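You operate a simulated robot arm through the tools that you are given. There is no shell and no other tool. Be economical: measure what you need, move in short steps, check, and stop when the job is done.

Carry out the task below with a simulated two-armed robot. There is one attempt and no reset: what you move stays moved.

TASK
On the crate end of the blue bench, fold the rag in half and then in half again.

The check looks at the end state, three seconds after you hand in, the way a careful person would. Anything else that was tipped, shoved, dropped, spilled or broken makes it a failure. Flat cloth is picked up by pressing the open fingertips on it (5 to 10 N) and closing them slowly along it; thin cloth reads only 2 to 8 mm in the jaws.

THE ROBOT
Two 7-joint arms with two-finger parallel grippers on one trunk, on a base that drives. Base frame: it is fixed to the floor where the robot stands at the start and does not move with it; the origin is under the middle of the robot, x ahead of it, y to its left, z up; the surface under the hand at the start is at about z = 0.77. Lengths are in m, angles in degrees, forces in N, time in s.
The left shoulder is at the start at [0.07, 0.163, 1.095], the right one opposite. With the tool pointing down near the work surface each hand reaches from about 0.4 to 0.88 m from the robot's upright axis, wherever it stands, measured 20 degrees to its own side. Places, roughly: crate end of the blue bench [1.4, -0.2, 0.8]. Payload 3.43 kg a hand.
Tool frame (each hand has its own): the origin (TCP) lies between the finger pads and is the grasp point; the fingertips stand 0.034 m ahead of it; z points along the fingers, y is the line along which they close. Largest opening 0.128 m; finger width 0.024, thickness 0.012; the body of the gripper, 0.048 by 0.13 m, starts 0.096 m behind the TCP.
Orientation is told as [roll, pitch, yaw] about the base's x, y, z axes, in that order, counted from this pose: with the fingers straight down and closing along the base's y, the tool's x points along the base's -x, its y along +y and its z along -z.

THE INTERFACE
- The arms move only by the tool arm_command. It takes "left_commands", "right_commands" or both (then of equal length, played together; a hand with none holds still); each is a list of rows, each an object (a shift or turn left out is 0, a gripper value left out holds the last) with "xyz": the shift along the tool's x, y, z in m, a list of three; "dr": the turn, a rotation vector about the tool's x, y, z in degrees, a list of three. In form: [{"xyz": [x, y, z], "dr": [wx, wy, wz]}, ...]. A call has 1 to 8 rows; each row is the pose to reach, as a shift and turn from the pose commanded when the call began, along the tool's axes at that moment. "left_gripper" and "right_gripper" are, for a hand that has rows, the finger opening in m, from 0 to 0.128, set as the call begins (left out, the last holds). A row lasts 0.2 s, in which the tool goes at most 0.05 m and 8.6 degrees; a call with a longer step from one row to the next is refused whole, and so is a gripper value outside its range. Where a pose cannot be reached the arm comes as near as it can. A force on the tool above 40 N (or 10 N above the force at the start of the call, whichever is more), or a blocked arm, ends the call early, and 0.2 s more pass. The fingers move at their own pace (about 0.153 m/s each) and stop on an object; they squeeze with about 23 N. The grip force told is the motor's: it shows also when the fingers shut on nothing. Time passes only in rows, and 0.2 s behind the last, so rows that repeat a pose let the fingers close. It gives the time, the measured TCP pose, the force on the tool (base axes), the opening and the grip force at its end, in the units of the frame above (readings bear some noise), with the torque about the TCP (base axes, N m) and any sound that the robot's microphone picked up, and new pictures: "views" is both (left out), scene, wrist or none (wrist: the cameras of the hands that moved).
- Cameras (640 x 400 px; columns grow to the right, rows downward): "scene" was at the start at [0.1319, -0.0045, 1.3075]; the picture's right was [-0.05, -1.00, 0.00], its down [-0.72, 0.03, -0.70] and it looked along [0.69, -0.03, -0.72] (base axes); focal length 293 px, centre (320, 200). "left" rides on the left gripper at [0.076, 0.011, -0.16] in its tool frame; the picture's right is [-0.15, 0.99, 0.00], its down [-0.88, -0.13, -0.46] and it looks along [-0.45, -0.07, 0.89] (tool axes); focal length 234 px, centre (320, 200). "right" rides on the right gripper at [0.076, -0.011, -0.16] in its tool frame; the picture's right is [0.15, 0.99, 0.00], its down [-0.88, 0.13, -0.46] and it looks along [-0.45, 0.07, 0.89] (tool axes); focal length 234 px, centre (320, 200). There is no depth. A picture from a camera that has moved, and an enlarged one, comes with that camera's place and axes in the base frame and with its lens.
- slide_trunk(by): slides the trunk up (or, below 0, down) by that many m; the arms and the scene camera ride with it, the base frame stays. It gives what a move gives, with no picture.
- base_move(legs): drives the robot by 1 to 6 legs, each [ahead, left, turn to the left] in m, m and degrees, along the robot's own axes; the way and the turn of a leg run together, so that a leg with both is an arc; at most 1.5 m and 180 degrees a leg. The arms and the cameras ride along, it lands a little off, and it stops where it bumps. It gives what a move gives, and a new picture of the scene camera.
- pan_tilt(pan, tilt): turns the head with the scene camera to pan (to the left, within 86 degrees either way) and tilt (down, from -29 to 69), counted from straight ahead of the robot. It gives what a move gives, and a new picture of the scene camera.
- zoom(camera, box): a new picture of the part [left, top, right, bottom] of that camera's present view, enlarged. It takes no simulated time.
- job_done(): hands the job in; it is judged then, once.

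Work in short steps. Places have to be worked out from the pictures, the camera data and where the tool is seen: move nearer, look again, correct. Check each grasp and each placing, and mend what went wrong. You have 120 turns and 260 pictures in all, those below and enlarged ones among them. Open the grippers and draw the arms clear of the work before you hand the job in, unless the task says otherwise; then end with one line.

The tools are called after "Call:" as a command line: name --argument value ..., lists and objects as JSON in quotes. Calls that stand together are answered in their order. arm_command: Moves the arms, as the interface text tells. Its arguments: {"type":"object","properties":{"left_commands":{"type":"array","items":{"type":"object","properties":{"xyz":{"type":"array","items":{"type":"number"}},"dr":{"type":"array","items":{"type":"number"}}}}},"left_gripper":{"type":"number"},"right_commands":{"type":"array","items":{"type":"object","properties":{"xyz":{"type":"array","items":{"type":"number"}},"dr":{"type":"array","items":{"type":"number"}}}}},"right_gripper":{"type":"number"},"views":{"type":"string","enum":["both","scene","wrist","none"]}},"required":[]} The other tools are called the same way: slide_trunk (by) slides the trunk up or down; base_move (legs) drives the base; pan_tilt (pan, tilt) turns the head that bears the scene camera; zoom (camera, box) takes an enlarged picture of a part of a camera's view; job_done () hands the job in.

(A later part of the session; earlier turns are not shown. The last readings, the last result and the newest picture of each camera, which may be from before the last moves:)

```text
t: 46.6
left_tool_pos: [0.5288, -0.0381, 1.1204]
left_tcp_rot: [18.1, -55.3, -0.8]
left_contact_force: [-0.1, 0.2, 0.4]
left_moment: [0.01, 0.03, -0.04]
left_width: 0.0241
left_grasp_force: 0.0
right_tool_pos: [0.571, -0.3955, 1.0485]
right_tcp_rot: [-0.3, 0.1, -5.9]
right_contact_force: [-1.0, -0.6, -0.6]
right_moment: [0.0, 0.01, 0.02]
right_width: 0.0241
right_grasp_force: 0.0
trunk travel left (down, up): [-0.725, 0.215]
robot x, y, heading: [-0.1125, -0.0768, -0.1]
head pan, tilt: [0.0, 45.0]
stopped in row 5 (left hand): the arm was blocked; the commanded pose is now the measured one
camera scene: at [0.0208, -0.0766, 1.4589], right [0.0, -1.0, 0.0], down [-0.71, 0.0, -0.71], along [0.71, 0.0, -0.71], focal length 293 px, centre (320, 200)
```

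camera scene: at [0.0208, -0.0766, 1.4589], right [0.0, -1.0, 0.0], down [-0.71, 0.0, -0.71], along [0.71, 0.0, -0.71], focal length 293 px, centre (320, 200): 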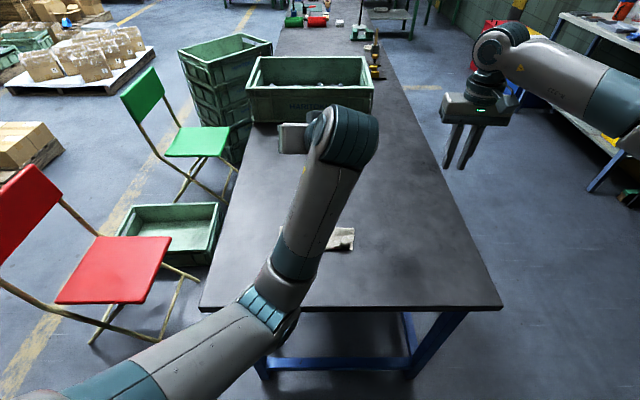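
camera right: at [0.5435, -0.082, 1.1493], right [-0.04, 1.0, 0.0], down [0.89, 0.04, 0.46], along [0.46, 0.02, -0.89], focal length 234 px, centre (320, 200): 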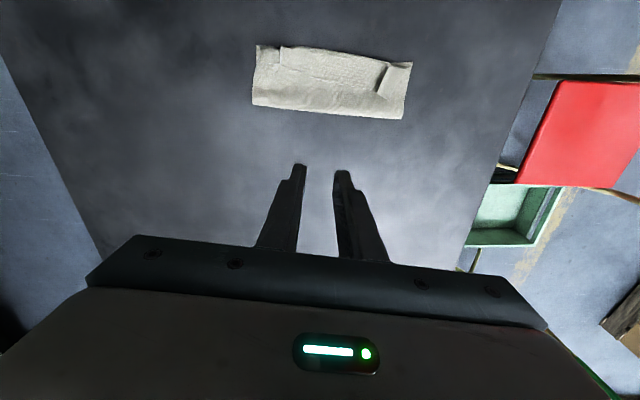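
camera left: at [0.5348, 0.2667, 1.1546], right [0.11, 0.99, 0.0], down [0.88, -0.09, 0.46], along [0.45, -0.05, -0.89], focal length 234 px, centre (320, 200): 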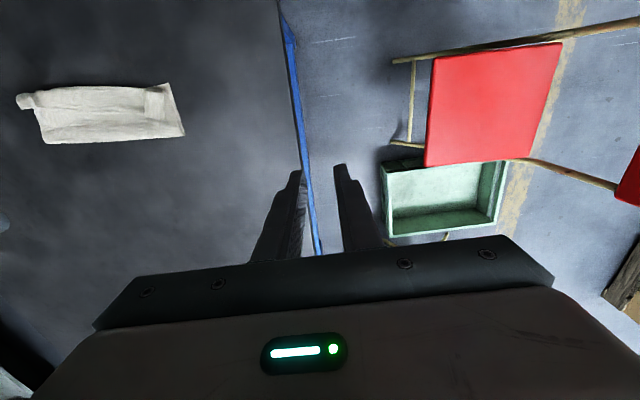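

The elbow is now outside. I'll undo the roll, then the pitch, while moving slightly forward.

Call:
arm_command --left_commands '[{"xyz": [-0.009, -0.004, 0.012], "dr": [5, 0, 0]}, {"xyz": [-0.017, -0.008, 0.024], "dr": [10, 0, 0]}, {"xyz": [-0.026, -0.012, 0.035], "dr": [15, 0, 0]}, {"xyz": [-0.034, -0.015, 0.047], "dr": [18, 0, 0]}]' --views "none"

Call:
arm_command --left_commands '[{"xyz": [0, 0, 0], "dr": [0, 8, 0]}, {"xyz": [0, 0, 0], "dr": [0, 16, 0]}, {"xyz": [0, 0, 0], "dr": [0, 24, 0]}, {"xyz": [0, 0, 0], "dr": [0, 32, 0]}, {"xyz": [0, 0, 0], "dr": [0, 40, 0]}, {"xyz": [0, 0, 0], "dr": [0, 48, 0]}, {"xyz": [0, 0, 0], "dr": [0, 55, 0]}]' --views "scene"

```text
t: 47.8
left_tool_pos: [0.596, -0.016, 1.112]
left_tcp_rot: [4.5, -55.3, -2.9]
left_contact_force: [0.1, -0.3, 0.8]
left_moment: [-0.02, -0.01, 0.0]
left_width: 0.0239
left_grasp_force: 0.1
right_tool_pos: [0.571, -0.3955, 1.0474]
right_tcp_rot: [-0.1, 0.0, -5.9]
right_contact_force: [0.0, -1.2, 0.4]
right_moment: [-0.02, 0.02, -0.01]
right_width: 0.0243
right_grasp_force: 0.1
trunk travel left (down, up): [-0.725, 0.215]
robot x, y, heading: [-0.1134, -0.0774, -0.4]
head pan, tilt: [0.0, 45.0]
stopped in row 4 (left hand): the arm was blocked; the commanded pose is now the measured one
```

```text
t: 49.4
left_tool_pos: [0.673, -0.0274, 1.1156]
left_tcp_rot: [2.2, -0.1, 0.7]
left_contact_force: [0.8, -0.5, -0.2]
left_moment: [0.02, 0.0, 0.02]
left_width: 0.0241
left_grasp_force: 0.0
left hand out of reach, approached as far as the arm can: row 3, 4, 5, 6, 7
right_tool_pos: [0.5693, -0.3963, 1.0479]
right_tcp_rot: [-0.1, -0.1, -5.9]
right_contact_force: [1.0, -0.3, 0.0]
right_moment: [0.04, -0.04, 0.01]
right_width: 0.0237
right_grasp_force: 0.1
trunk travel left (down, up): [-0.725, 0.215]
robot x, y, heading: [-0.1134, -0.0773, -0.5]
head pan, tilt: [0.0, 45.0]
camera scene: at [0.0199, -0.0775, 1.4589], right [0.0, -1.0, 0.0], down [-0.71, 0.0, -0.71], along [0.71, 0.0, -0.71], focal length 293 px, centre (320, 200)
```

scene: 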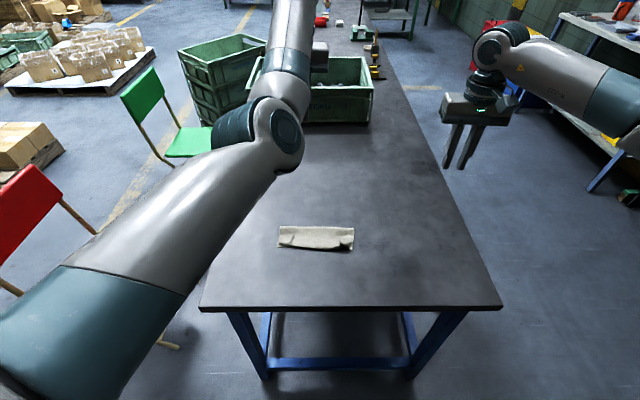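

I'll bring the left hand down and back to a normal working spot and check the elbow side.

Call:
arm_command --left_commands '[{"xyz": [0.012, 0.01, 0.025]}, {"xyz": [0.025, 0.02, 0.05]}, {"xyz": [0.037, 0.03, 0.075]}, {"xyz": [0.05, 0.04, 0.1]}, {"xyz": [0.062, 0.05, 0.125]}, {"xyz": [0.075, 0.06, 0.15]}]' --views "scene"

```text
t: 50.8
left_tool_pos: [0.6289, 0.0431, 0.9501]
left_tcp_rot: [2.4, -0.2, 0.8]
left_contact_force: [0.0, 0.8, -0.1]
left_moment: [0.04, 0.03, 0.02]
left_width: 0.0242
left_grasp_force: 0.1
left hand out of reach, approached as far as the arm can: row 1, 2, 3, 4, 5, 6
right_tool_pos: [0.5703, -0.3956, 1.0487]
right_tcp_rot: [-0.2, 0.0, -5.9]
right_contact_force: [-0.2, 0.3, -0.9]
right_moment: [-0.02, 0.01, 0.02]
right_width: 0.0244
right_grasp_force: 0.1
trunk travel left (down, up): [-0.725, 0.215]
robot x, y, heading: [-0.1094, -0.0763, 0.0]
head pan, tilt: [0.0, 45.0]
camera scene: at [0.021, -0.0767, 1.4589], right [0.0, -1.0, 0.0], down [-0.71, 0.0, -0.71], along [0.71, 0.0, -0.71], focal length 293 px, centre (320, 200)
```

scene: 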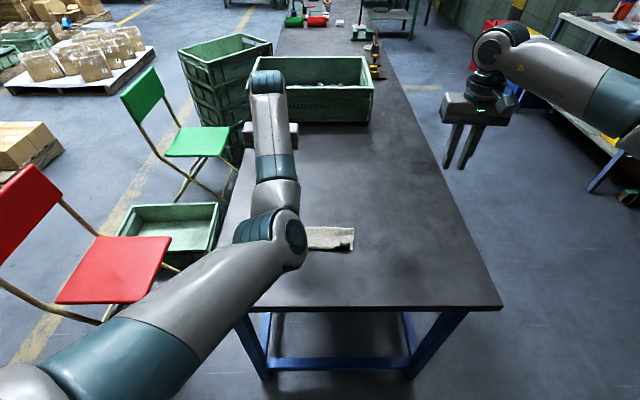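

The elbow now hangs low beneath the hand rather than outside. I'll move the right hand further off and take the left further across so the elbow swings outward and up.

Call:
arm_command --right_commands '[{"xyz": [0.01, -0.03, 0]}, {"xyz": [0.02, -0.06, 0]}, {"xyz": [0.03, -0.09, 0]}, {"xyz": [0.04, -0.12, 0]}, {"xyz": [0.05, -0.15, 0]}, {"xyz": [0.05, -0.15, 0]}, {"xyz": [0.05, -0.15, 0]}]' --left_commands '[{"xyz": [0, -0.04, -0.005]}, {"xyz": [0, -0.08, -0.01]}, {"xyz": [0, -0.12, -0.015]}, {"xyz": [0, -0.16, -0.02]}, {"xyz": [0, -0.2, -0.025]}, {"xyz": [0, -0.24, -0.03]}, {"xyz": [0, -0.28, -0.035]}]' --views "scene"

```text
t: 52.6
left_tool_pos: [0.6153, -0.249, 0.9973]
left_tcp_rot: [-6.1, 1.7, 1.6]
left_contact_force: [0.6, -1.0, -0.3]
left_moment: [-0.01, 0.02, 0.0]
left_width: 0.0241
left_grasp_force: 0.0
left hand out of reach, approached as far as the arm can: row 1, 6, 7
right_tool_pos: [0.5068, -0.5411, 1.0477]
right_tcp_rot: [0.0, 0.0, -5.9]
right_contact_force: [-0.3, -0.1, 0.0]
right_moment: [0.01, -0.03, -0.02]
right_width: 0.0243
right_grasp_force: 0.1
trunk travel left (down, up): [-0.725, 0.215]
robot x, y, heading: [-0.111, -0.0763, -0.2]
head pan, tilt: [0.0, 45.0]
stopped in row 7 (left hand): the arm was blocked; the commanded pose is now the measured one
camera scene: at [0.0215, -0.0779, 1.4588], right [0.0, -1.0, 0.0], down [-0.71, 0.0, -0.71], along [0.71, 0.0, -0.71], focal length 293 px, centre (320, 200)
```

scene: 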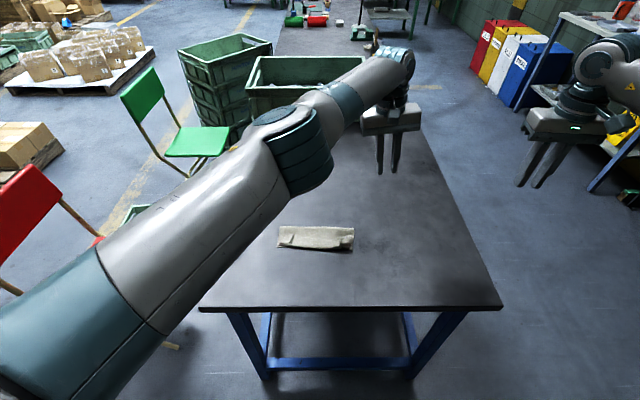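

That is the original configuration (elbow cap on top, outside). I'll bring the left hand back to its side and level it.

Call:
arm_command --left_commands '[{"xyz": [0, 0.04, 0], "dr": [-1, 0, 0]}, {"xyz": [0, 0.08, 0], "dr": [-2, 0, 0]}, {"xyz": [0, 0.12, 0], "dr": [-3, 0, 0]}, {"xyz": [0, 0.16, 0], "dr": [-4, 0, 0]}, {"xyz": [0, 0.2, 0], "dr": [-5, 0, 0]}, {"xyz": [0, 0.24, 0], "dr": [-6, -1.7, 0]}, {"xyz": [0, 0.28, 0.02], "dr": [-6, -1.7, 0]}, {"xyz": [0, 0.32, 0.04], "dr": [-6, -1.7, 0]}]' --views "scene"

```text
t: 54.4
left_tool_pos: [0.6059, 0.0625, 0.9247]
left_tcp_rot: [-0.1, 0.0, 1.7]
left_contact_force: [-0.1, 0.0, 0.6]
left_moment: [-0.03, 0.01, -0.02]
left_width: 0.0242
left_grasp_force: 0.1
right_tool_pos: [0.5049, -0.5391, 1.0486]
right_tcp_rot: [-0.2, 0.1, -5.9]
right_contact_force: [-1.1, -0.1, 0.6]
right_moment: [-0.03, 0.02, 0.01]
right_width: 0.024
right_grasp_force: 0.1
trunk travel left (down, up): [-0.725, 0.215]
robot x, y, heading: [-0.1131, -0.0771, -0.6]
head pan, tilt: [0.0, 45.0]
camera scene: at [0.0209, -0.0756, 1.4589], right [0.0, -1.0, 0.0], down [-0.71, 0.0, -0.71], along [0.71, 0.0, -0.71], focal length 293 px, centre (320, 200)
```

scene: 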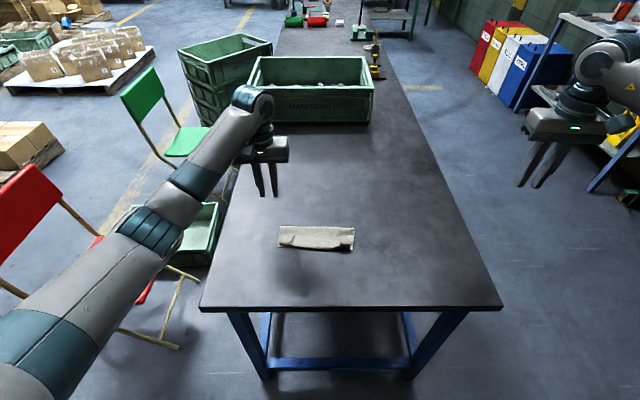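

Restored. Now I'll bring both hands above the tents (left ≈(0.565, 0.010), right ≈(0.54, −0.150)) and then lower the trunk back.

Call:
arm_command --left_commands '[{"xyz": [0.01, -0.012, -0.024], "dr": [0, 0, 1]}, {"xyz": [0.021, -0.025, -0.048], "dr": [0, 0, 2]}, {"xyz": [0.032, -0.038, -0.072], "dr": [0, 0, 3]}, {"xyz": [0.0425, -0.051, -0.095], "dr": [0, 0, 4]}, {"xyz": [0.0425, -0.051, -0.095], "dr": [0, 0, 5]}, {"xyz": [0.0425, -0.051, -0.095], "dr": [0, 0, 6]}, {"xyz": [0.0425, -0.051, -0.095], "dr": [0, 0, 7.2]}, {"xyz": [0.0425, -0.051, -0.095], "dr": [0, 0, 7.2]}]' --right_commands '[{"xyz": [0.0006, 0.0488, 0.0036]}, {"xyz": [0.0013, 0.0976, 0.0072]}, {"xyz": [0.002, 0.1464, 0.0107]}, {"xyz": [0.0026, 0.1953, 0.0143]}, {"xyz": [0.0033, 0.2441, 0.0179]}, {"xyz": [0.0039, 0.2929, 0.0215]}, {"xyz": [0.0046, 0.3417, 0.025]}, {"xyz": [0.0052, 0.3905, 0.0286]}]' --left_gripper 0.045 --right_gripper 0.045 --views "none"

Call:
slide_trunk --by -0.15

Call:
zoom --camera "right" --box '[200, 0, 520, 200]'

Call:
zoom --camera "left" --box '[120, 0, 440, 200]'

```text
t: 56.2
left_tool_pos: [0.563, 0.0131, 1.0196]
left_tcp_rot: [-0.2, 0.0, -5.5]
left_contact_force: [-0.2, 0.3, 0.6]
left_moment: [-0.04, 0.01, -0.05]
left_width: 0.0453
left_grasp_force: 0.1
right_tool_pos: [0.5416, -0.1508, 1.0183]
right_tcp_rot: [-0.2, 0.1, -6.0]
right_contact_force: [0.2, 1.0, 0.6]
right_moment: [-0.01, 0.03, 0.02]
right_width: 0.0453
right_grasp_force: 0.1
trunk travel left (down, up): [-0.725, 0.215]
robot x, y, heading: [-0.1093, -0.0795, -0.2]
head pan, tilt: [0.0, 45.0]
```

```text
t: 58.0
left_tool_pos: [0.5617, 0.0106, 0.8706]
left_tcp_rot: [-0.1, 0.0, -5.5]
left_contact_force: [-0.7, -0.6, 1.0]
left_moment: [0.02, 0.02, 0.01]
left_width: 0.045
left_grasp_force: 0.1
right_tool_pos: [0.5412, -0.1521, 0.8694]
right_tcp_rot: [-0.1, 0.1, -5.9]
right_contact_force: [0.3, 0.2, 0.1]
right_moment: [0.01, -0.01, -0.01]
right_width: 0.045
right_grasp_force: 0.1
trunk travel left (down, up): [-0.575, 0.365]
robot x, y, heading: [-0.1144, -0.0781, -0.2]
head pan, tilt: [0.0, 45.0]
```

```text
2.00 times, centred on (360, 100) of right
camera zoom: at [0.4655, -0.1556, 1.0295], right [-0.04, 1.0, 0.0], down [0.89, 0.04, 0.45], along [0.45, 0.02, -0.89], focal length 468 px, centre (240, 400)
```

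zoom: 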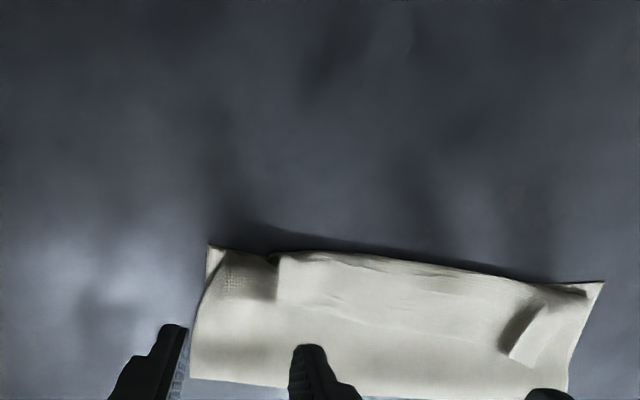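

```text
2.00 times, centred on (280, 100) of left
camera zoom: at [0.4881, 0.0305, 1.0295], right [0.24, 0.97, 0.0], down [0.86, -0.21, 0.46], along [0.44, -0.11, -0.89], focal length 468 px, centre (400, 400)
```

zoom: 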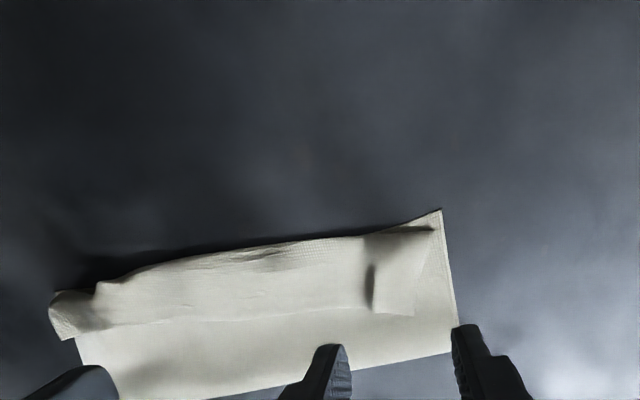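

The tents are plainly visible: the left one's front end is at about (0.560, 0.008), the right one's at (0.532, −0.150). I'll lower the jaws astride them, tips about 6 mm above the bench so I take only the tent.

Call:
arm_command --left_commands '[{"xyz": [0, -0.002, 0.02]}, {"xyz": [0, -0.002, 0.04]}, {"xyz": [0, -0.002, 0.055]}, {"xyz": [0, -0.002, 0.059]}]' --right_commands '[{"xyz": [0.007, 0.002, 0.02]}, {"xyz": [0.007, 0.002, 0.04]}, {"xyz": [0.007, 0.002, 0.054]}, {"xyz": [0.007, 0.002, 0.058]}]' --views "wrist"

Call:
zoom --camera "right" --box '[220, 80, 420, 205]'

Call:
zoom --camera "left" --box '[220, 80, 420, 205]'

```text
t: 59.0
left_tool_pos: [0.5618, 0.0107, 0.8108]
left_tcp_rot: [-0.2, 0.0, -5.5]
left_contact_force: [0.1, -0.5, -1.6]
left_moment: [0.01, 0.01, 0.02]
left_width: 0.045
left_grasp_force: 0.1
right_tool_pos: [0.5344, -0.1496, 0.8102]
right_tcp_rot: [0.0, 0.1, -5.9]
right_contact_force: [-0.8, -0.6, -0.3]
right_moment: [0.02, 0.0, 0.04]
right_width: 0.0448
right_grasp_force: 0.1
trunk travel left (down, up): [-0.575, 0.365]
robot x, y, heading: [-0.1115, -0.0776, 0.2]
head pan, tilt: [0.0, 45.0]
camera right: at [0.459, -0.1531, 0.9711], right [-0.04, 1.0, 0.0], down [0.89, 0.04, 0.45], along [0.45, 0.02, -0.89], focal length 234 px, centre (320, 200)
camera left: at [0.488, 0.0287, 0.9698], right [0.24, 0.97, 0.0], down [0.86, -0.21, 0.46], along [0.44, -0.11, -0.89], focal length 234 px, centre (320, 200)
```

right: 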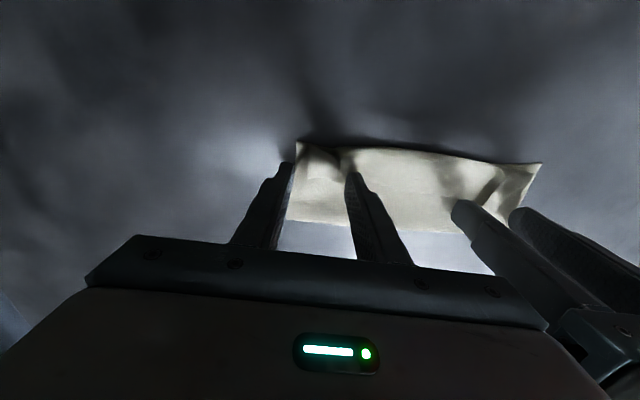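
left: 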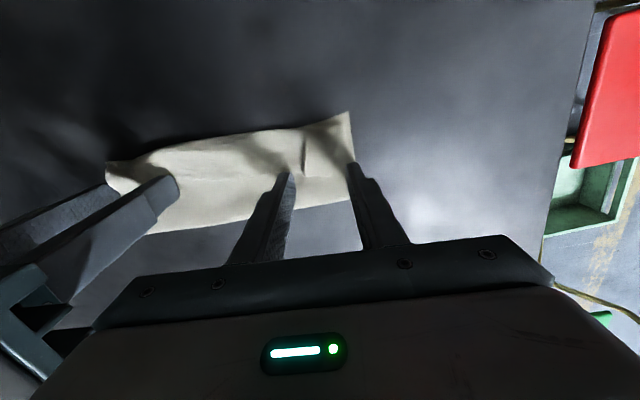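

```text
3.20 times, centred on (320, 142) of right
camera zoom: at [0.459, -0.1531, 0.9711], right [-0.04, 1.0, 0.0], down [0.89, 0.04, 0.45], along [0.45, 0.02, -0.89], focal length 749 px, centre (320, 384)
```

zoom: 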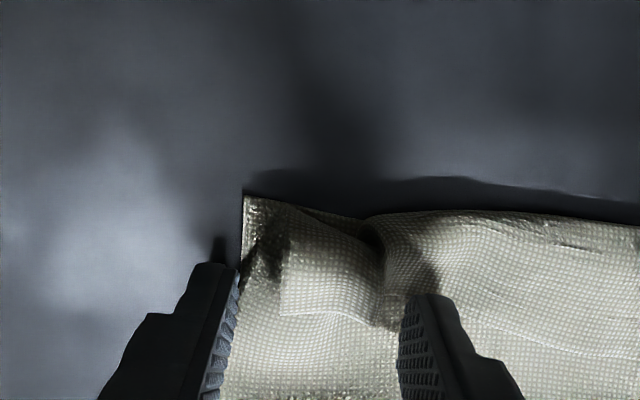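

```text
3.20 times, centred on (320, 142) of left
camera zoom: at [0.488, 0.0287, 0.9698], right [0.24, 0.97, 0.0], down [0.86, -0.21, 0.46], along [0.44, -0.11, -0.89], focal length 749 px, centre (320, 384)
```

zoom: 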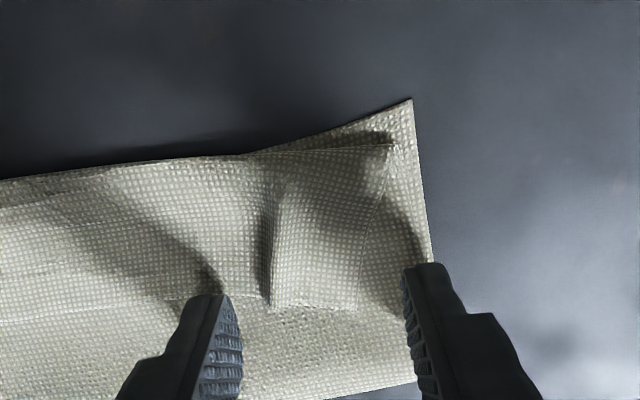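

Now it's clear: the margin is folded back on top, its edge at x≈0.563 (left) and 0.539 (right), with the pinch ridge inside each corner. I'll lift slightly, narrow the jaws to 3 cm, centre nearer the ridges, and tilt 20° so only the rear tips touch the margin edge.

Call:
arm_command --left_commands '[{"xyz": [0, 0, -0.015]}, {"xyz": [0.003, -0.005, -0.015], "dr": [0, -7, 0]}, {"xyz": [0.0058, -0.01, -0.015], "dr": [0, -14, 0]}, {"xyz": [0.0058, -0.01, -0.015], "dr": [0, -20, 0]}, {"xyz": [0.0058, -0.01, -0.004], "dr": [0, -20, 0]}]' --right_commands '[{"xyz": [0, 0, -0.015]}, {"xyz": [0.001, 0.005, -0.015], "dr": [0, -7, 0]}, {"xyz": [0.0024, 0.009, -0.015], "dr": [0, -14, 0]}, {"xyz": [0.0024, 0.009, -0.015], "dr": [0, -20, 0]}, {"xyz": [0.0024, 0.009, -0.004], "dr": [0, -20, 0]}]' --left_gripper 0.03 --right_gripper 0.03 --views "none"

Call:
zoom --camera "right" --box '[220, 80, 420, 205]'

Call:
zoom --camera "left" --box '[220, 80, 420, 205]'

```text
t: 60.1
left_tool_pos: [0.5558, 0.0004, 0.814]
left_tcp_rot: [-0.1, -19.9, -5.4]
left_contact_force: [0.2, 0.0, -0.1]
left_moment: [0.0, 0.0, -0.06]
left_width: 0.0298
left_grasp_force: 0.1
right_tool_pos: [0.5337, -0.1412, 0.8149]
right_tcp_rot: [-0.2, -20.0, -5.9]
right_contact_force: [-0.6, -0.3, 1.2]
right_moment: [-0.01, 0.07, 0.0]
right_width: 0.03
right_grasp_force: 0.0
trunk travel left (down, up): [-0.575, 0.365]
robot x, y, heading: [-0.112, -0.0723, -0.1]
head pan, tilt: [0.0, 45.0]
```

```text
3.20 times, centred on (320, 142) of right
camera zoom: at [0.408, -0.1392, 0.9394], right [-0.03, 1.0, -0.05], down [0.68, 0.06, 0.73], along [0.73, -0.01, -0.68], focal length 749 px, centre (320, 384)
```

zoom: 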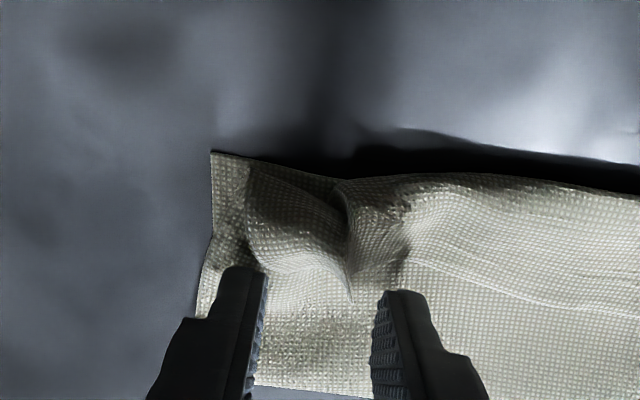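

```text
3.20 times, centred on (320, 142) of left
camera zoom: at [0.432, 0.0239, 0.9384], right [0.23, 0.97, 0.05], down [0.66, -0.19, 0.73], along [0.72, -0.14, -0.68], focal length 749 px, centre (320, 384)
```

zoom: 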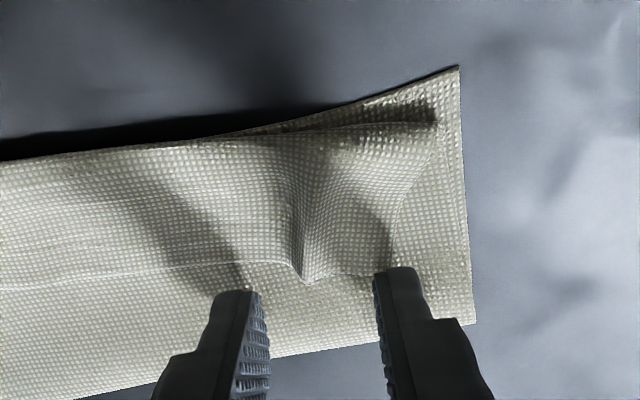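

The ridges and margin edge show up clearly; the tips are right at the edge. I'll go 7 mm further back and down 3 mm.

Call:
arm_command --left_commands '[{"xyz": [0.0066, 0, -0.0024]}, {"xyz": [0.0076, 0, 0.0004]}, {"xyz": [0.0081, 0, 0.0018]}]' --right_commands '[{"xyz": [0.0066, 0, -0.0024]}, {"xyz": [0.0076, 0, 0.0004]}, {"xyz": [0.0081, 0, 0.0018]}]' --views "none"

Call:
zoom --camera "right" --box '[220, 80, 420, 205]'

Call:
zoom --camera "left" --box '[220, 80, 420, 205]'

```text
t: 61.0
left_tool_pos: [0.5477, 0.0008, 0.8115]
left_tcp_rot: [-0.2, -20.0, -5.4]
left_contact_force: [-0.7, -0.4, 0.3]
left_moment: [0.02, -0.01, -0.01]
left_width: 0.0299
left_grasp_force: 0.0
right_tool_pos: [0.5258, -0.1411, 0.8099]
right_tcp_rot: [-0.2, -19.9, -5.9]
right_contact_force: [-0.7, 0.1, -0.3]
right_moment: [0.04, -0.01, 0.04]
right_width: 0.03
right_grasp_force: 0.1
trunk travel left (down, up): [-0.575, 0.365]
robot x, y, heading: [-0.1131, -0.0756, -0.2]
head pan, tilt: [0.0, 45.0]
```

```text
3.20 times, centred on (320, 142) of right
camera zoom: at [0.4003, -0.1383, 0.9351], right [-0.03, 1.0, -0.05], down [0.68, 0.06, 0.73], along [0.73, -0.01, -0.68], focal length 749 px, centre (320, 384)
```

zoom: 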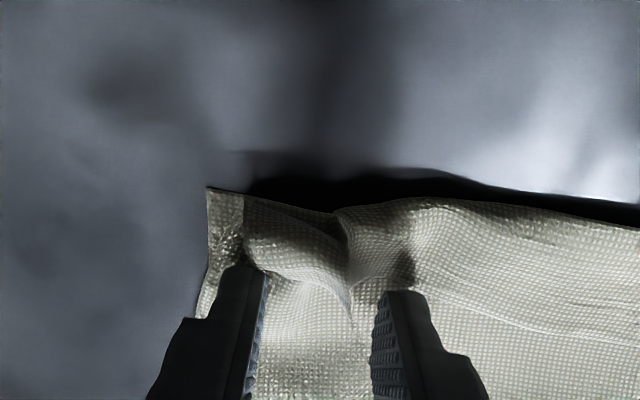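

```text
3.20 times, centred on (320, 142) of left
camera zoom: at [0.4244, 0.0245, 0.9344], right [0.23, 0.97, 0.05], down [0.66, -0.19, 0.73], along [0.72, -0.14, -0.68], focal length 749 px, centre (320, 384)
```

zoom: 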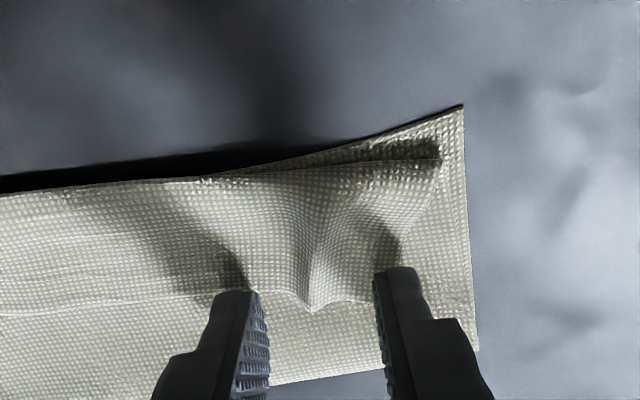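

Good overlap. I'll lower to light contact and begin closing.

Call:
arm_command --left_commands '[{"xyz": [0.0007, 0, 0.0019]}, {"xyz": [0.001, 0, 0.0028]}]' --right_commands '[{"xyz": [0.0003, 0, 0.0009]}, {"xyz": [0.0006, 0, 0.0018]}]' --views "none"

```text
t: 61.5
left_tool_pos: [0.5488, 0.0004, 0.8075]
left_tcp_rot: [-0.1, -20.0, -5.4]
left_contact_force: [-0.8, -0.6, 2.3]
left_moment: [0.02, -0.04, -0.02]
left_width: 0.03
left_grasp_force: 0.0
right_tool_pos: [0.5253, -0.1407, 0.809]
right_tcp_rot: [-0.1, -19.9, -5.9]
right_contact_force: [0.0, -0.7, 0.2]
right_moment: [0.02, 0.01, 0.0]
right_width: 0.0299
right_grasp_force: 0.1
trunk travel left (down, up): [-0.575, 0.365]
robot x, y, heading: [-0.1131, -0.0803, -0.3]
head pan, tilt: [0.0, 45.0]
```

The left touches at 2 N, the right not yet. I'll lower the right 1.5 mm more and close in steps.

Call:
arm_command --left_commands '[{"xyz": [0, 0, 0]}]' --right_commands '[{"xyz": [0.0005, 0, 0.0014]}]' --left_gripper 0.023 --right_gripper 0.026 --views "none"

Call:
arm_command --left_commands '[{"xyz": [0, 0, 0]}]' --right_commands '[{"xyz": [0.0002, 0, 0.0005]}]' --left_gripper 0.016 --right_gripper 0.018 --views "none"

Call:
zoom --camera "right" --box '[220, 80, 420, 205]'

Call:
zoom --camera "left" --box '[220, 80, 420, 205]'

```text
t: 62.0
left_tool_pos: [0.5479, 0.0009, 0.8081]
left_tcp_rot: [-0.2, -20.1, -5.5]
left_contact_force: [0.4, -0.4, 2.2]
left_moment: [-0.02, -0.02, 0.02]
left_width: 0.0228
left_grasp_force: 0.0
right_tool_pos: [0.5254, -0.1403, 0.8067]
right_tcp_rot: [-0.1, -20.0, -5.9]
right_contact_force: [-0.2, -0.4, 6.6]
right_moment: [0.02, 0.01, -0.02]
right_width: 0.0257
right_grasp_force: 0.0
trunk travel left (down, up): [-0.575, 0.365]
robot x, y, heading: [-0.1111, -0.0761, -0.2]
head pan, tilt: [0.0, 45.0]
```

```text
t: 62.4
left_tool_pos: [0.548, 0.0009, 0.8073]
left_tcp_rot: [-0.1, -20.0, -5.4]
left_contact_force: [0.3, -0.2, 0.5]
left_moment: [0.01, 0.01, -0.01]
left_width: 0.0161
left_grasp_force: 0.1
right_tool_pos: [0.5257, -0.1412, 0.8069]
right_tcp_rot: [-0.1, -20.1, -5.9]
right_contact_force: [0.0, -0.2, 10.2]
right_moment: [0.06, -0.04, -0.01]
right_width: 0.0172
right_grasp_force: 0.1
trunk travel left (down, up): [-0.575, 0.365]
robot x, y, heading: [-0.1133, -0.0744, -0.2]
head pan, tilt: [0.0, 45.0]
```

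```text
3.20 times, centred on (320, 142) of right
camera zoom: at [0.4001, -0.138, 0.9326], right [-0.03, 1.0, -0.05], down [0.68, 0.06, 0.73], along [0.73, -0.01, -0.68], focal length 749 px, centre (320, 384)
```

zoom: 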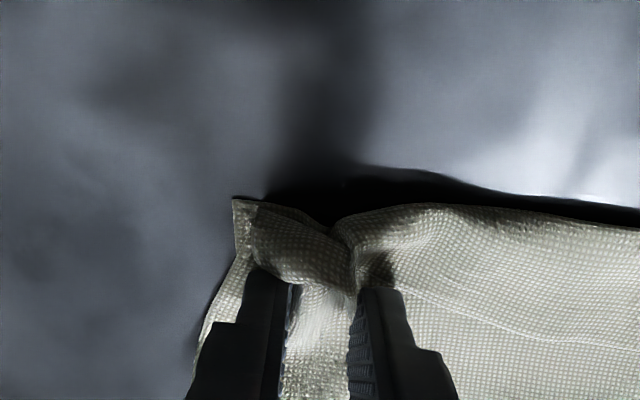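

```text
3.20 times, centred on (320, 142) of left
camera zoom: at [0.4239, 0.0246, 0.9318], right [0.23, 0.97, 0.05], down [0.66, -0.19, 0.73], along [0.72, -0.14, -0.68], focal length 749 px, centre (320, 384)
```

zoom: 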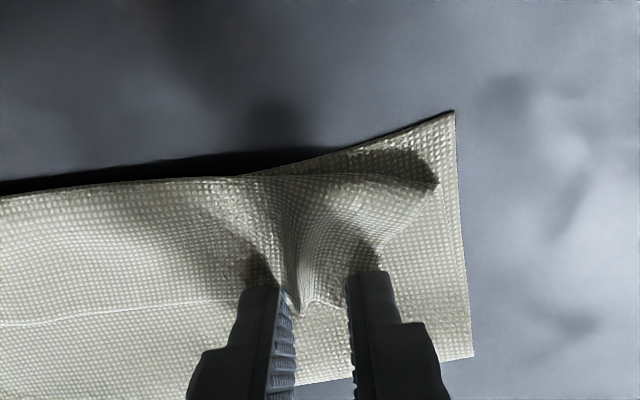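

The left is gathering just its ridge. The right presses too hard (10 N) and drags the lower layer, so I'll raise it 2 mm while finishing both.

Call:
arm_command --left_commands '[{"xyz": [0, 0, 0]}]' --right_commands '[{"xyz": [-0.0007, 0.001, -0.0019]}]' --left_gripper 0.009 --right_gripper 0.018 --views "none"

Call:
arm_command --left_commands '[{"xyz": [0, 0, 0]}, {"xyz": [0, 0, 0]}]' --right_commands '[{"xyz": [0, 0, 0]}, {"xyz": [0, 0, 0]}]' --left_gripper 0.0 --right_gripper 0.01 --views "none"

Call:
zoom --camera "right" --box '[220, 80, 420, 205]'

Call:
zoom --camera "left" --box '[220, 80, 420, 205]'

```text
t: 62.8
left_tool_pos: [0.5487, 0.0009, 0.8082]
left_tcp_rot: [-0.2, -20.1, -5.4]
left_contact_force: [-2.0, 0.7, 2.4]
left_moment: [-0.01, 0.01, 0.04]
left_width: 0.0088
left_grasp_force: 0.0
right_tool_pos: [0.5256, -0.1389, 0.8071]
right_tcp_rot: [-0.1, -19.9, -5.9]
right_contact_force: [0.0, 0.4, 3.8]
right_moment: [0.02, -0.04, 0.03]
right_width: 0.018
right_grasp_force: 0.0
trunk travel left (down, up): [-0.575, 0.365]
robot x, y, heading: [-0.1121, -0.0758, -0.2]
head pan, tilt: [0.0, 45.0]
```

```text
t: 63.4
left_tool_pos: [0.5488, 0.0006, 0.8085]
left_tcp_rot: [-0.1, -20.1, -5.5]
left_contact_force: [-1.7, -0.4, 3.0]
left_moment: [-0.03, 0.0, 0.0]
left_width: 0.0014
left_grasp_force: 23.0
right_tool_pos: [0.5264, -0.1386, 0.808]
right_tcp_rot: [-0.2, -20.0, -5.8]
right_contact_force: [-0.6, 0.6, 0.9]
right_moment: [-0.01, 0.0, 0.02]
right_width: 0.01
right_grasp_force: 0.1
trunk travel left (down, up): [-0.575, 0.365]
robot x, y, heading: [-0.113, -0.0725, -0.5]
head pan, tilt: [0.0, 45.0]
```

```text
3.20 times, centred on (320, 142) of right
camera zoom: at [0.4004, -0.1372, 0.9332], right [-0.04, 1.0, -0.05], down [0.68, 0.06, 0.73], along [0.73, -0.01, -0.68], focal length 749 px, centre (320, 384)
```

zoom: 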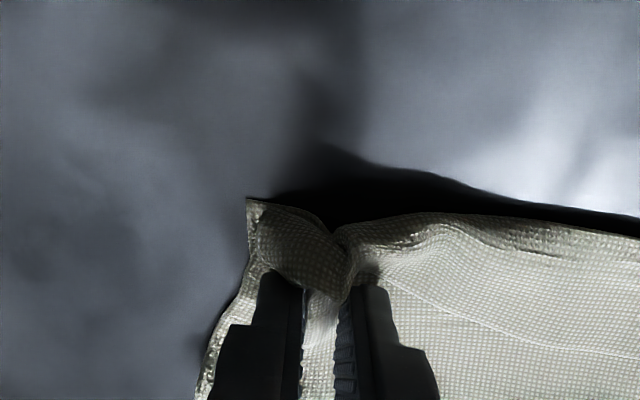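

```text
3.20 times, centred on (320, 142) of left
camera zoom: at [0.4243, 0.0246, 0.9315], right [0.23, 0.97, 0.05], down [0.66, -0.19, 0.73], along [0.72, -0.14, -0.68], focal length 749 px, centre (320, 384)
```

zoom: 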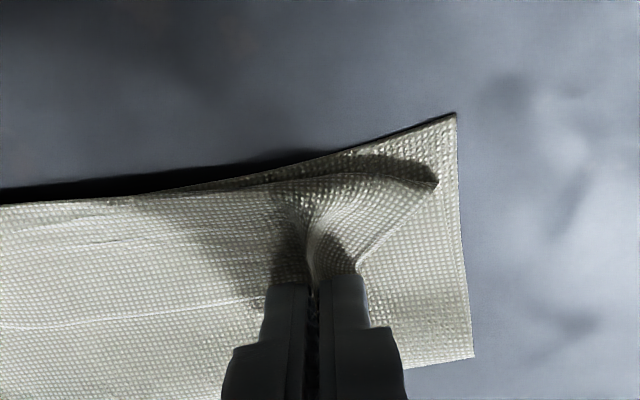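

The left has just the margin. On the right I'll reopen a little, lift 3 mm, and close on the standing ridge only.

Call:
arm_command --right_commands '[{"xyz": [-0.001, 0, -0.0028]}, {"xyz": [-0.001, 0.003, -0.0028]}, {"xyz": [-0.001, 0.003, -0.0028]}]' --right_gripper 0.028 --views "none"

Call:
zoom --camera "right" --box '[220, 80, 420, 205]'

```text
t: 64.2
left_tool_pos: [0.5481, 0.0002, 0.8082]
left_tcp_rot: [-0.1, -20.1, -5.4]
left_contact_force: [-0.5, -0.5, 4.4]
left_moment: [-0.01, 0.03, -0.02]
left_width: 0.0019
left_grasp_force: 23.1
right_tool_pos: [0.5256, -0.1367, 0.8113]
right_tcp_rot: [-0.1, -20.1, -5.9]
right_contact_force: [-0.8, -0.4, -0.3]
right_moment: [-0.01, -0.03, 0.0]
right_width: 0.0283
right_grasp_force: 0.0
trunk travel left (down, up): [-0.575, 0.365]
robot x, y, heading: [-0.1104, -0.0761, -0.3]
head pan, tilt: [0.0, 45.0]
```

```text
3.20 times, centred on (320, 142) of right
camera zoom: at [0.4009, -0.134, 0.9366], right [-0.04, 1.0, -0.05], down [0.68, 0.06, 0.73], along [0.73, -0.01, -0.68], focal length 749 px, centre (320, 384)
```

zoom: 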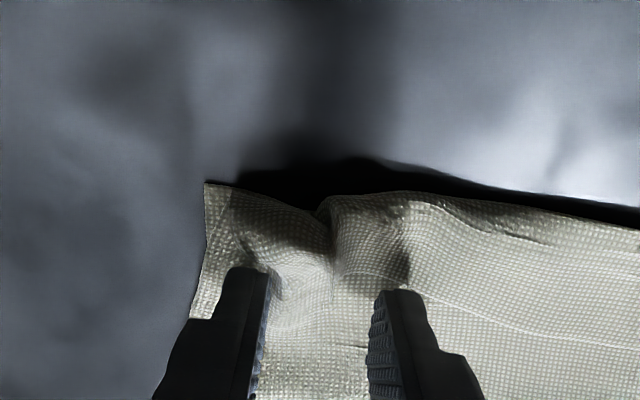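

I'll settle the right 3 mm back and down for a light touch, then close in steps.

Call:
arm_command --right_commands '[{"xyz": [0.0038, 0, 0.0018]}, {"xyz": [0.0039, 0, 0.0022]}]' --right_gripper 0.028 --views "none"

Call:
arm_command --right_commands '[{"xyz": [0, 0, 0]}]' --right_gripper 0.02 --views "none"

Call:
arm_command --right_commands '[{"xyz": [0, 0, 0]}]' --right_gripper 0.012 --views "none"

Call:
zoom --camera "right" --box '[220, 80, 420, 205]'

```text
t: 64.8
left_tool_pos: [0.5485, 0.0005, 0.8067]
left_tcp_rot: [-0.1, -20.2, -5.5]
left_contact_force: [-0.9, 0.4, 3.4]
left_moment: [0.0, 0.03, 0.03]
left_width: 0.0017
left_grasp_force: 23.0
right_tool_pos: [0.5231, -0.1357, 0.8081]
right_tcp_rot: [-0.2, -20.1, -5.9]
right_contact_force: [0.8, -0.2, 2.3]
right_moment: [0.02, -0.03, -0.01]
right_width: 0.028
right_grasp_force: 0.1
trunk travel left (down, up): [-0.575, 0.365]
robot x, y, heading: [-0.1111, -0.0729, -0.2]
head pan, tilt: [0.0, 45.0]
```

```text
t: 65.2
left_tool_pos: [0.5483, 0.0002, 0.8082]
left_tcp_rot: [-0.1, -20.1, -5.3]
left_contact_force: [-0.6, -1.1, 4.2]
left_moment: [-0.01, -0.01, 0.03]
left_width: 0.0019
left_grasp_force: 22.7
right_tool_pos: [0.5236, -0.1356, 0.8075]
right_tcp_rot: [-0.1, -20.0, -5.9]
right_contact_force: [-0.2, -1.0, 2.1]
right_moment: [-0.02, 0.02, 0.01]
right_width: 0.0199
right_grasp_force: 0.0
trunk travel left (down, up): [-0.575, 0.365]
robot x, y, heading: [-0.1131, -0.0729, -0.0]
head pan, tilt: [0.0, 45.0]
```

```text
t: 65.5
left_tool_pos: [0.5489, 0.0011, 0.8073]
left_tcp_rot: [-0.1, -20.0, -5.3]
left_contact_force: [-0.2, -1.0, 4.5]
left_moment: [-0.01, -0.02, -0.01]
left_width: 0.0017
left_grasp_force: 22.8
right_tool_pos: [0.5232, -0.1363, 0.8083]
right_tcp_rot: [0.0, -19.9, -5.9]
right_contact_force: [0.3, 0.1, 2.0]
right_moment: [0.03, 0.03, 0.01]
right_width: 0.0119
right_grasp_force: 0.1
trunk travel left (down, up): [-0.575, 0.365]
robot x, y, heading: [-0.1136, -0.0745, -0.2]
head pan, tilt: [0.0, 45.0]
```

```text
3.20 times, centred on (320, 142) of right
camera zoom: at [0.3977, -0.1338, 0.9332], right [-0.04, 1.0, -0.05], down [0.68, 0.06, 0.73], along [0.73, -0.01, -0.68], focal length 749 px, centre (320, 384)
```

zoom: 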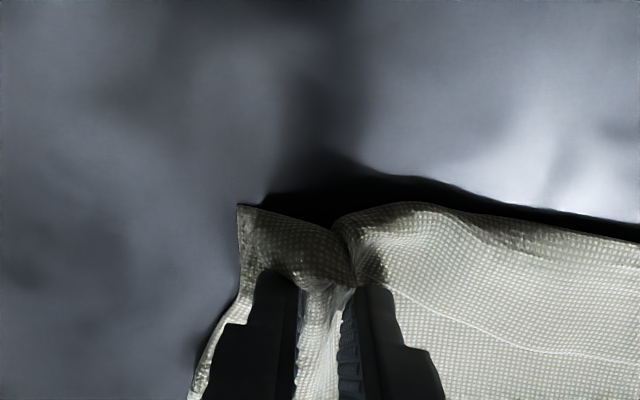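

I'll finish closing and make a small lift of both hands to see what the right has hold of.

Call:
arm_command --right_commands '[{"xyz": [0, 0, 0]}, {"xyz": [0, 0, 0]}]' --right_gripper 0.0 --views "none"

Call:
arm_command --left_commands '[{"xyz": [-0.0034, 0, -0.0094]}, {"xyz": [-0.0068, 0, -0.0188]}, {"xyz": [-0.0068, 0, -0.0188]}]' --right_commands '[{"xyz": [-0.0034, 0, -0.0094]}, {"xyz": [-0.0068, 0, -0.0188]}, {"xyz": [-0.0068, 0, -0.0188]}]' --views "wrist"

Call:
zoom --camera "right" --box '[220, 80, 420, 205]'

```text
t: 66.2
left_tool_pos: [0.547, 0.0013, 0.8079]
left_tcp_rot: [-0.2, -20.1, -5.5]
left_contact_force: [0.3, -1.0, 3.7]
left_moment: [-0.02, -0.02, -0.03]
left_width: 0.0015
left_grasp_force: 22.6
right_tool_pos: [0.5231, -0.1361, 0.8082]
right_tcp_rot: [0.0, -20.0, -5.9]
right_contact_force: [-0.9, 1.0, 1.0]
right_moment: [0.0, -0.02, 0.0]
right_width: 0.0025
right_grasp_force: 23.0
trunk travel left (down, up): [-0.575, 0.365]
robot x, y, heading: [-0.1108, -0.0769, -0.3]
head pan, tilt: [0.0, 45.0]
```

```text
t: 67.0
left_tool_pos: [0.5472, -0.0002, 0.8275]
left_tcp_rot: [-0.2, -20.0, -5.4]
left_contact_force: [0.4, 0.2, 0.2]
left_moment: [0.01, -0.01, -0.01]
left_width: 0.0016
left_grasp_force: 23.0
right_tool_pos: [0.5231, -0.135, 0.8268]
right_tcp_rot: [-0.2, -20.0, -5.8]
right_contact_force: [0.3, -0.8, 0.2]
right_moment: [0.02, 0.03, 0.0]
right_width: 0.0024
right_grasp_force: 22.7
trunk travel left (down, up): [-0.575, 0.365]
robot x, y, heading: [-0.1164, -0.0811, -0.2]
head pan, tilt: [0.0, 45.0]
camera right: at [0.398, -0.1338, 0.9531], right [-0.04, 1.0, -0.05], down [0.68, 0.06, 0.73], along [0.73, -0.01, -0.68], focal length 234 px, centre (320, 200)
camera left: at [0.4243, 0.0246, 0.9512], right [0.23, 0.97, 0.05], down [0.66, -0.19, 0.73], along [0.72, -0.14, -0.68], focal length 234 px, centre (320, 200)
```

right: 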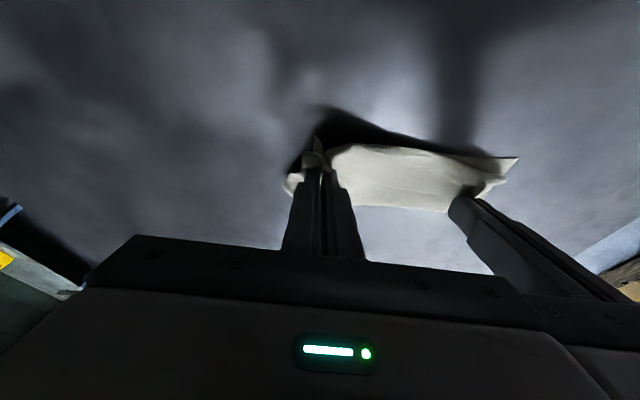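
left: 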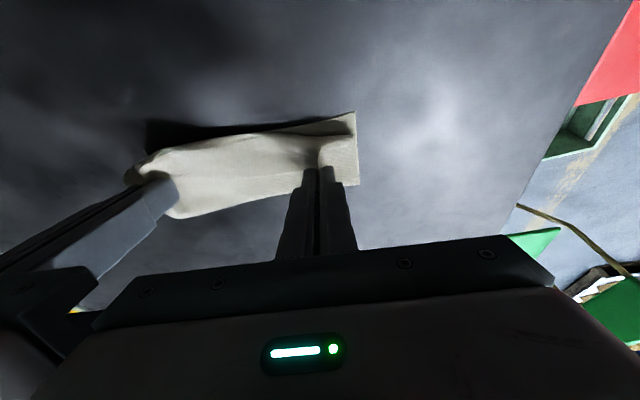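

```text
3.20 times, centred on (320, 142) of right
camera zoom: at [0.398, -0.1338, 0.9531], right [-0.04, 1.0, -0.05], down [0.68, 0.06, 0.73], along [0.73, -0.01, -0.68], focal length 749 px, centre (320, 384)
```

zoom: 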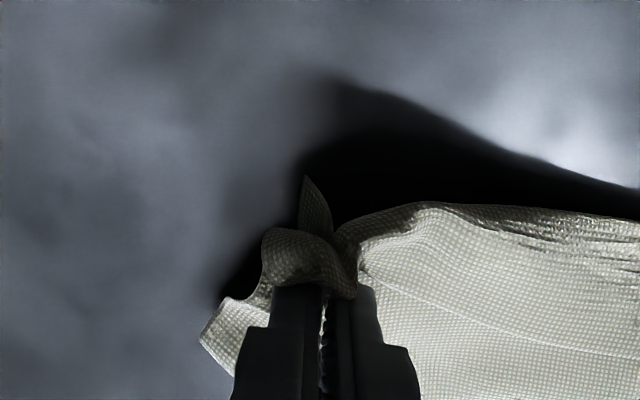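

The right took all the layers. I'll set it back down, open wide, and withdraw it upward, keeping the left's hold.

Call:
arm_command --right_commands '[{"xyz": [0.0034, 0, 0.0094]}, {"xyz": [0.0063, -0.004, 0.0175]}, {"xyz": [0.0063, -0.004, 0.0175]}]' --views "none"

Call:
arm_command --right_commands '[{"xyz": [0, 0, 0]}, {"xyz": [0, 0, 0]}, {"xyz": [-0.0034, 0, -0.0094]}, {"xyz": [-0.017, 0, -0.047]}]' --right_gripper 0.05 --views "none"

Call:
zoom --camera "right" --box '[200, 60, 440, 210]'

```text
t: 67.8
left_tool_pos: [0.5482, 0.0001, 0.8268]
left_tcp_rot: [-0.2, -20.0, -5.4]
left_contact_force: [-0.7, -0.1, 0.3]
left_moment: [0.01, 0.0, -0.02]
left_width: 0.0017
left_grasp_force: 22.8
right_tool_pos: [0.5228, -0.1409, 0.8087]
right_tcp_rot: [-0.2, -19.9, -5.7]
right_contact_force: [-0.1, 0.6, 0.0]
right_moment: [-0.01, 0.02, -0.05]
right_width: 0.0024
right_grasp_force: 23.0
trunk travel left (down, up): [-0.575, 0.365]
robot x, y, heading: [-0.1135, -0.0743, -0.1]
head pan, tilt: [0.0, 45.0]
```

```text
t: 68.8
left_tool_pos: [0.547, 0.0016, 0.8285]
left_tcp_rot: [-0.2, -20.1, -5.6]
left_contact_force: [0.0, 0.1, 0.6]
left_moment: [0.01, -0.04, -0.03]
left_width: 0.0018
left_grasp_force: 22.7
right_tool_pos: [0.5213, -0.1392, 0.8593]
right_tcp_rot: [-0.2, -19.9, -5.8]
right_contact_force: [0.6, -0.1, -0.1]
right_moment: [0.03, -0.02, 0.0]
right_width: 0.0501
right_grasp_force: 0.1
trunk travel left (down, up): [-0.575, 0.365]
robot x, y, heading: [-0.111, -0.0789, 0.1]
head pan, tilt: [0.0, 45.0]
```

```text
2.67 times, centred on (320, 135) of right
camera zoom: at [0.3967, -0.1368, 0.9847], right [-0.04, 1.0, -0.05], down [0.68, 0.06, 0.73], along [0.73, -0.01, -0.68], focal length 624 px, centre (320, 373)
```

zoom: 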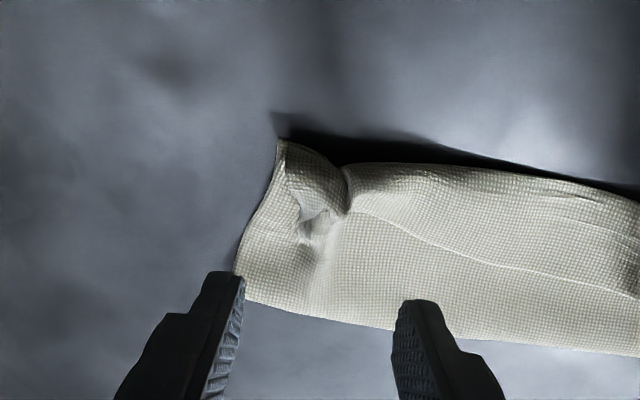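

The right is clear. I'll lift the left corner high so the rolled margin opens out, and see how the flap hangs.

Call:
arm_command --left_commands '[{"xyz": [-0.0068, 0, -0.0188]}, {"xyz": [-0.0137, 0, -0.0376]}, {"xyz": [-0.03, 0, -0.05]}, {"xyz": [-0.045, 0, -0.06]}, {"xyz": [-0.045, 0, -0.06]}]' --views "both"

Call:
zoom --camera "right" --box '[200, 60, 520, 260]'

```text
t: 70.0
left_tool_pos: [0.5683, -0.001, 0.898]
left_tcp_rot: [-0.1, -20.0, -5.4]
left_contact_force: [-0.2, 0.0, -0.6]
left_moment: [-0.02, 0.01, 0.02]
left_width: 0.0016
left_grasp_force: 23.4
right_tool_pos: [0.5225, -0.14, 0.8587]
right_tcp_rot: [-0.2, -19.9, -6.0]
right_contact_force: [0.0, -0.2, 0.3]
right_moment: [0.0, 0.02, 0.02]
right_width: 0.0497
right_grasp_force: 0.1
trunk travel left (down, up): [-0.575, 0.365]
robot x, y, heading: [-0.1126, -0.0781, 0.1]
head pan, tilt: [0.0, 45.0]
camera scene: at [0.0209, -0.0768, 1.3088], right [0.0, -1.0, 0.0], down [-0.71, 0.0, -0.71], along [0.71, 0.0, -0.71], focal length 293 px, centre (320, 200)
camera left: at [0.4462, 0.0231, 1.0228], right [0.23, 0.97, 0.05], down [0.66, -0.19, 0.73], along [0.72, -0.14, -0.68], focal length 234 px, centre (320, 200)
```

scene: 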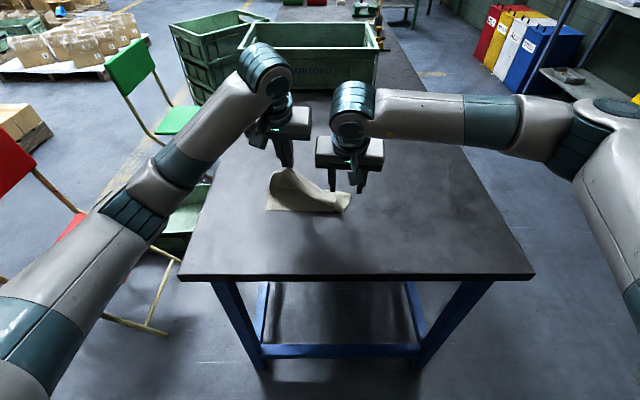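
left: 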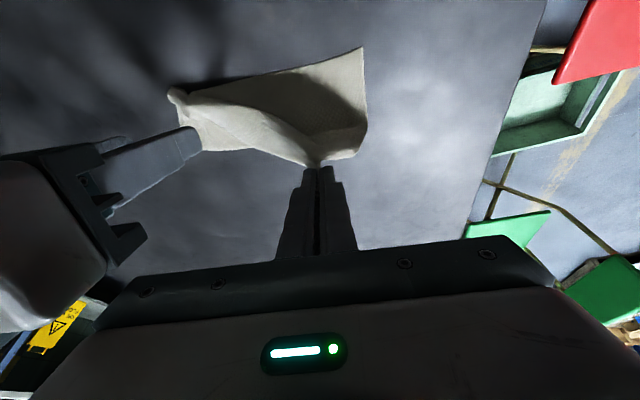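

```text
2.00 times, centred on (360, 160) of right
camera zoom: at [0.3976, -0.137, 0.9842], right [-0.04, 1.0, -0.05], down [0.68, 0.06, 0.73], along [0.73, -0.01, -0.68], focal length 468 px, centre (240, 280)
```

zoom: 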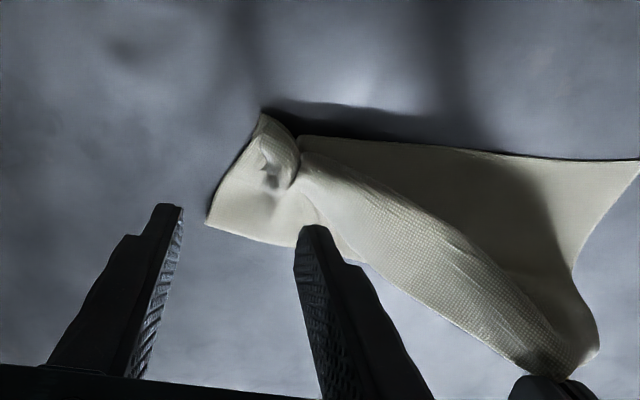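

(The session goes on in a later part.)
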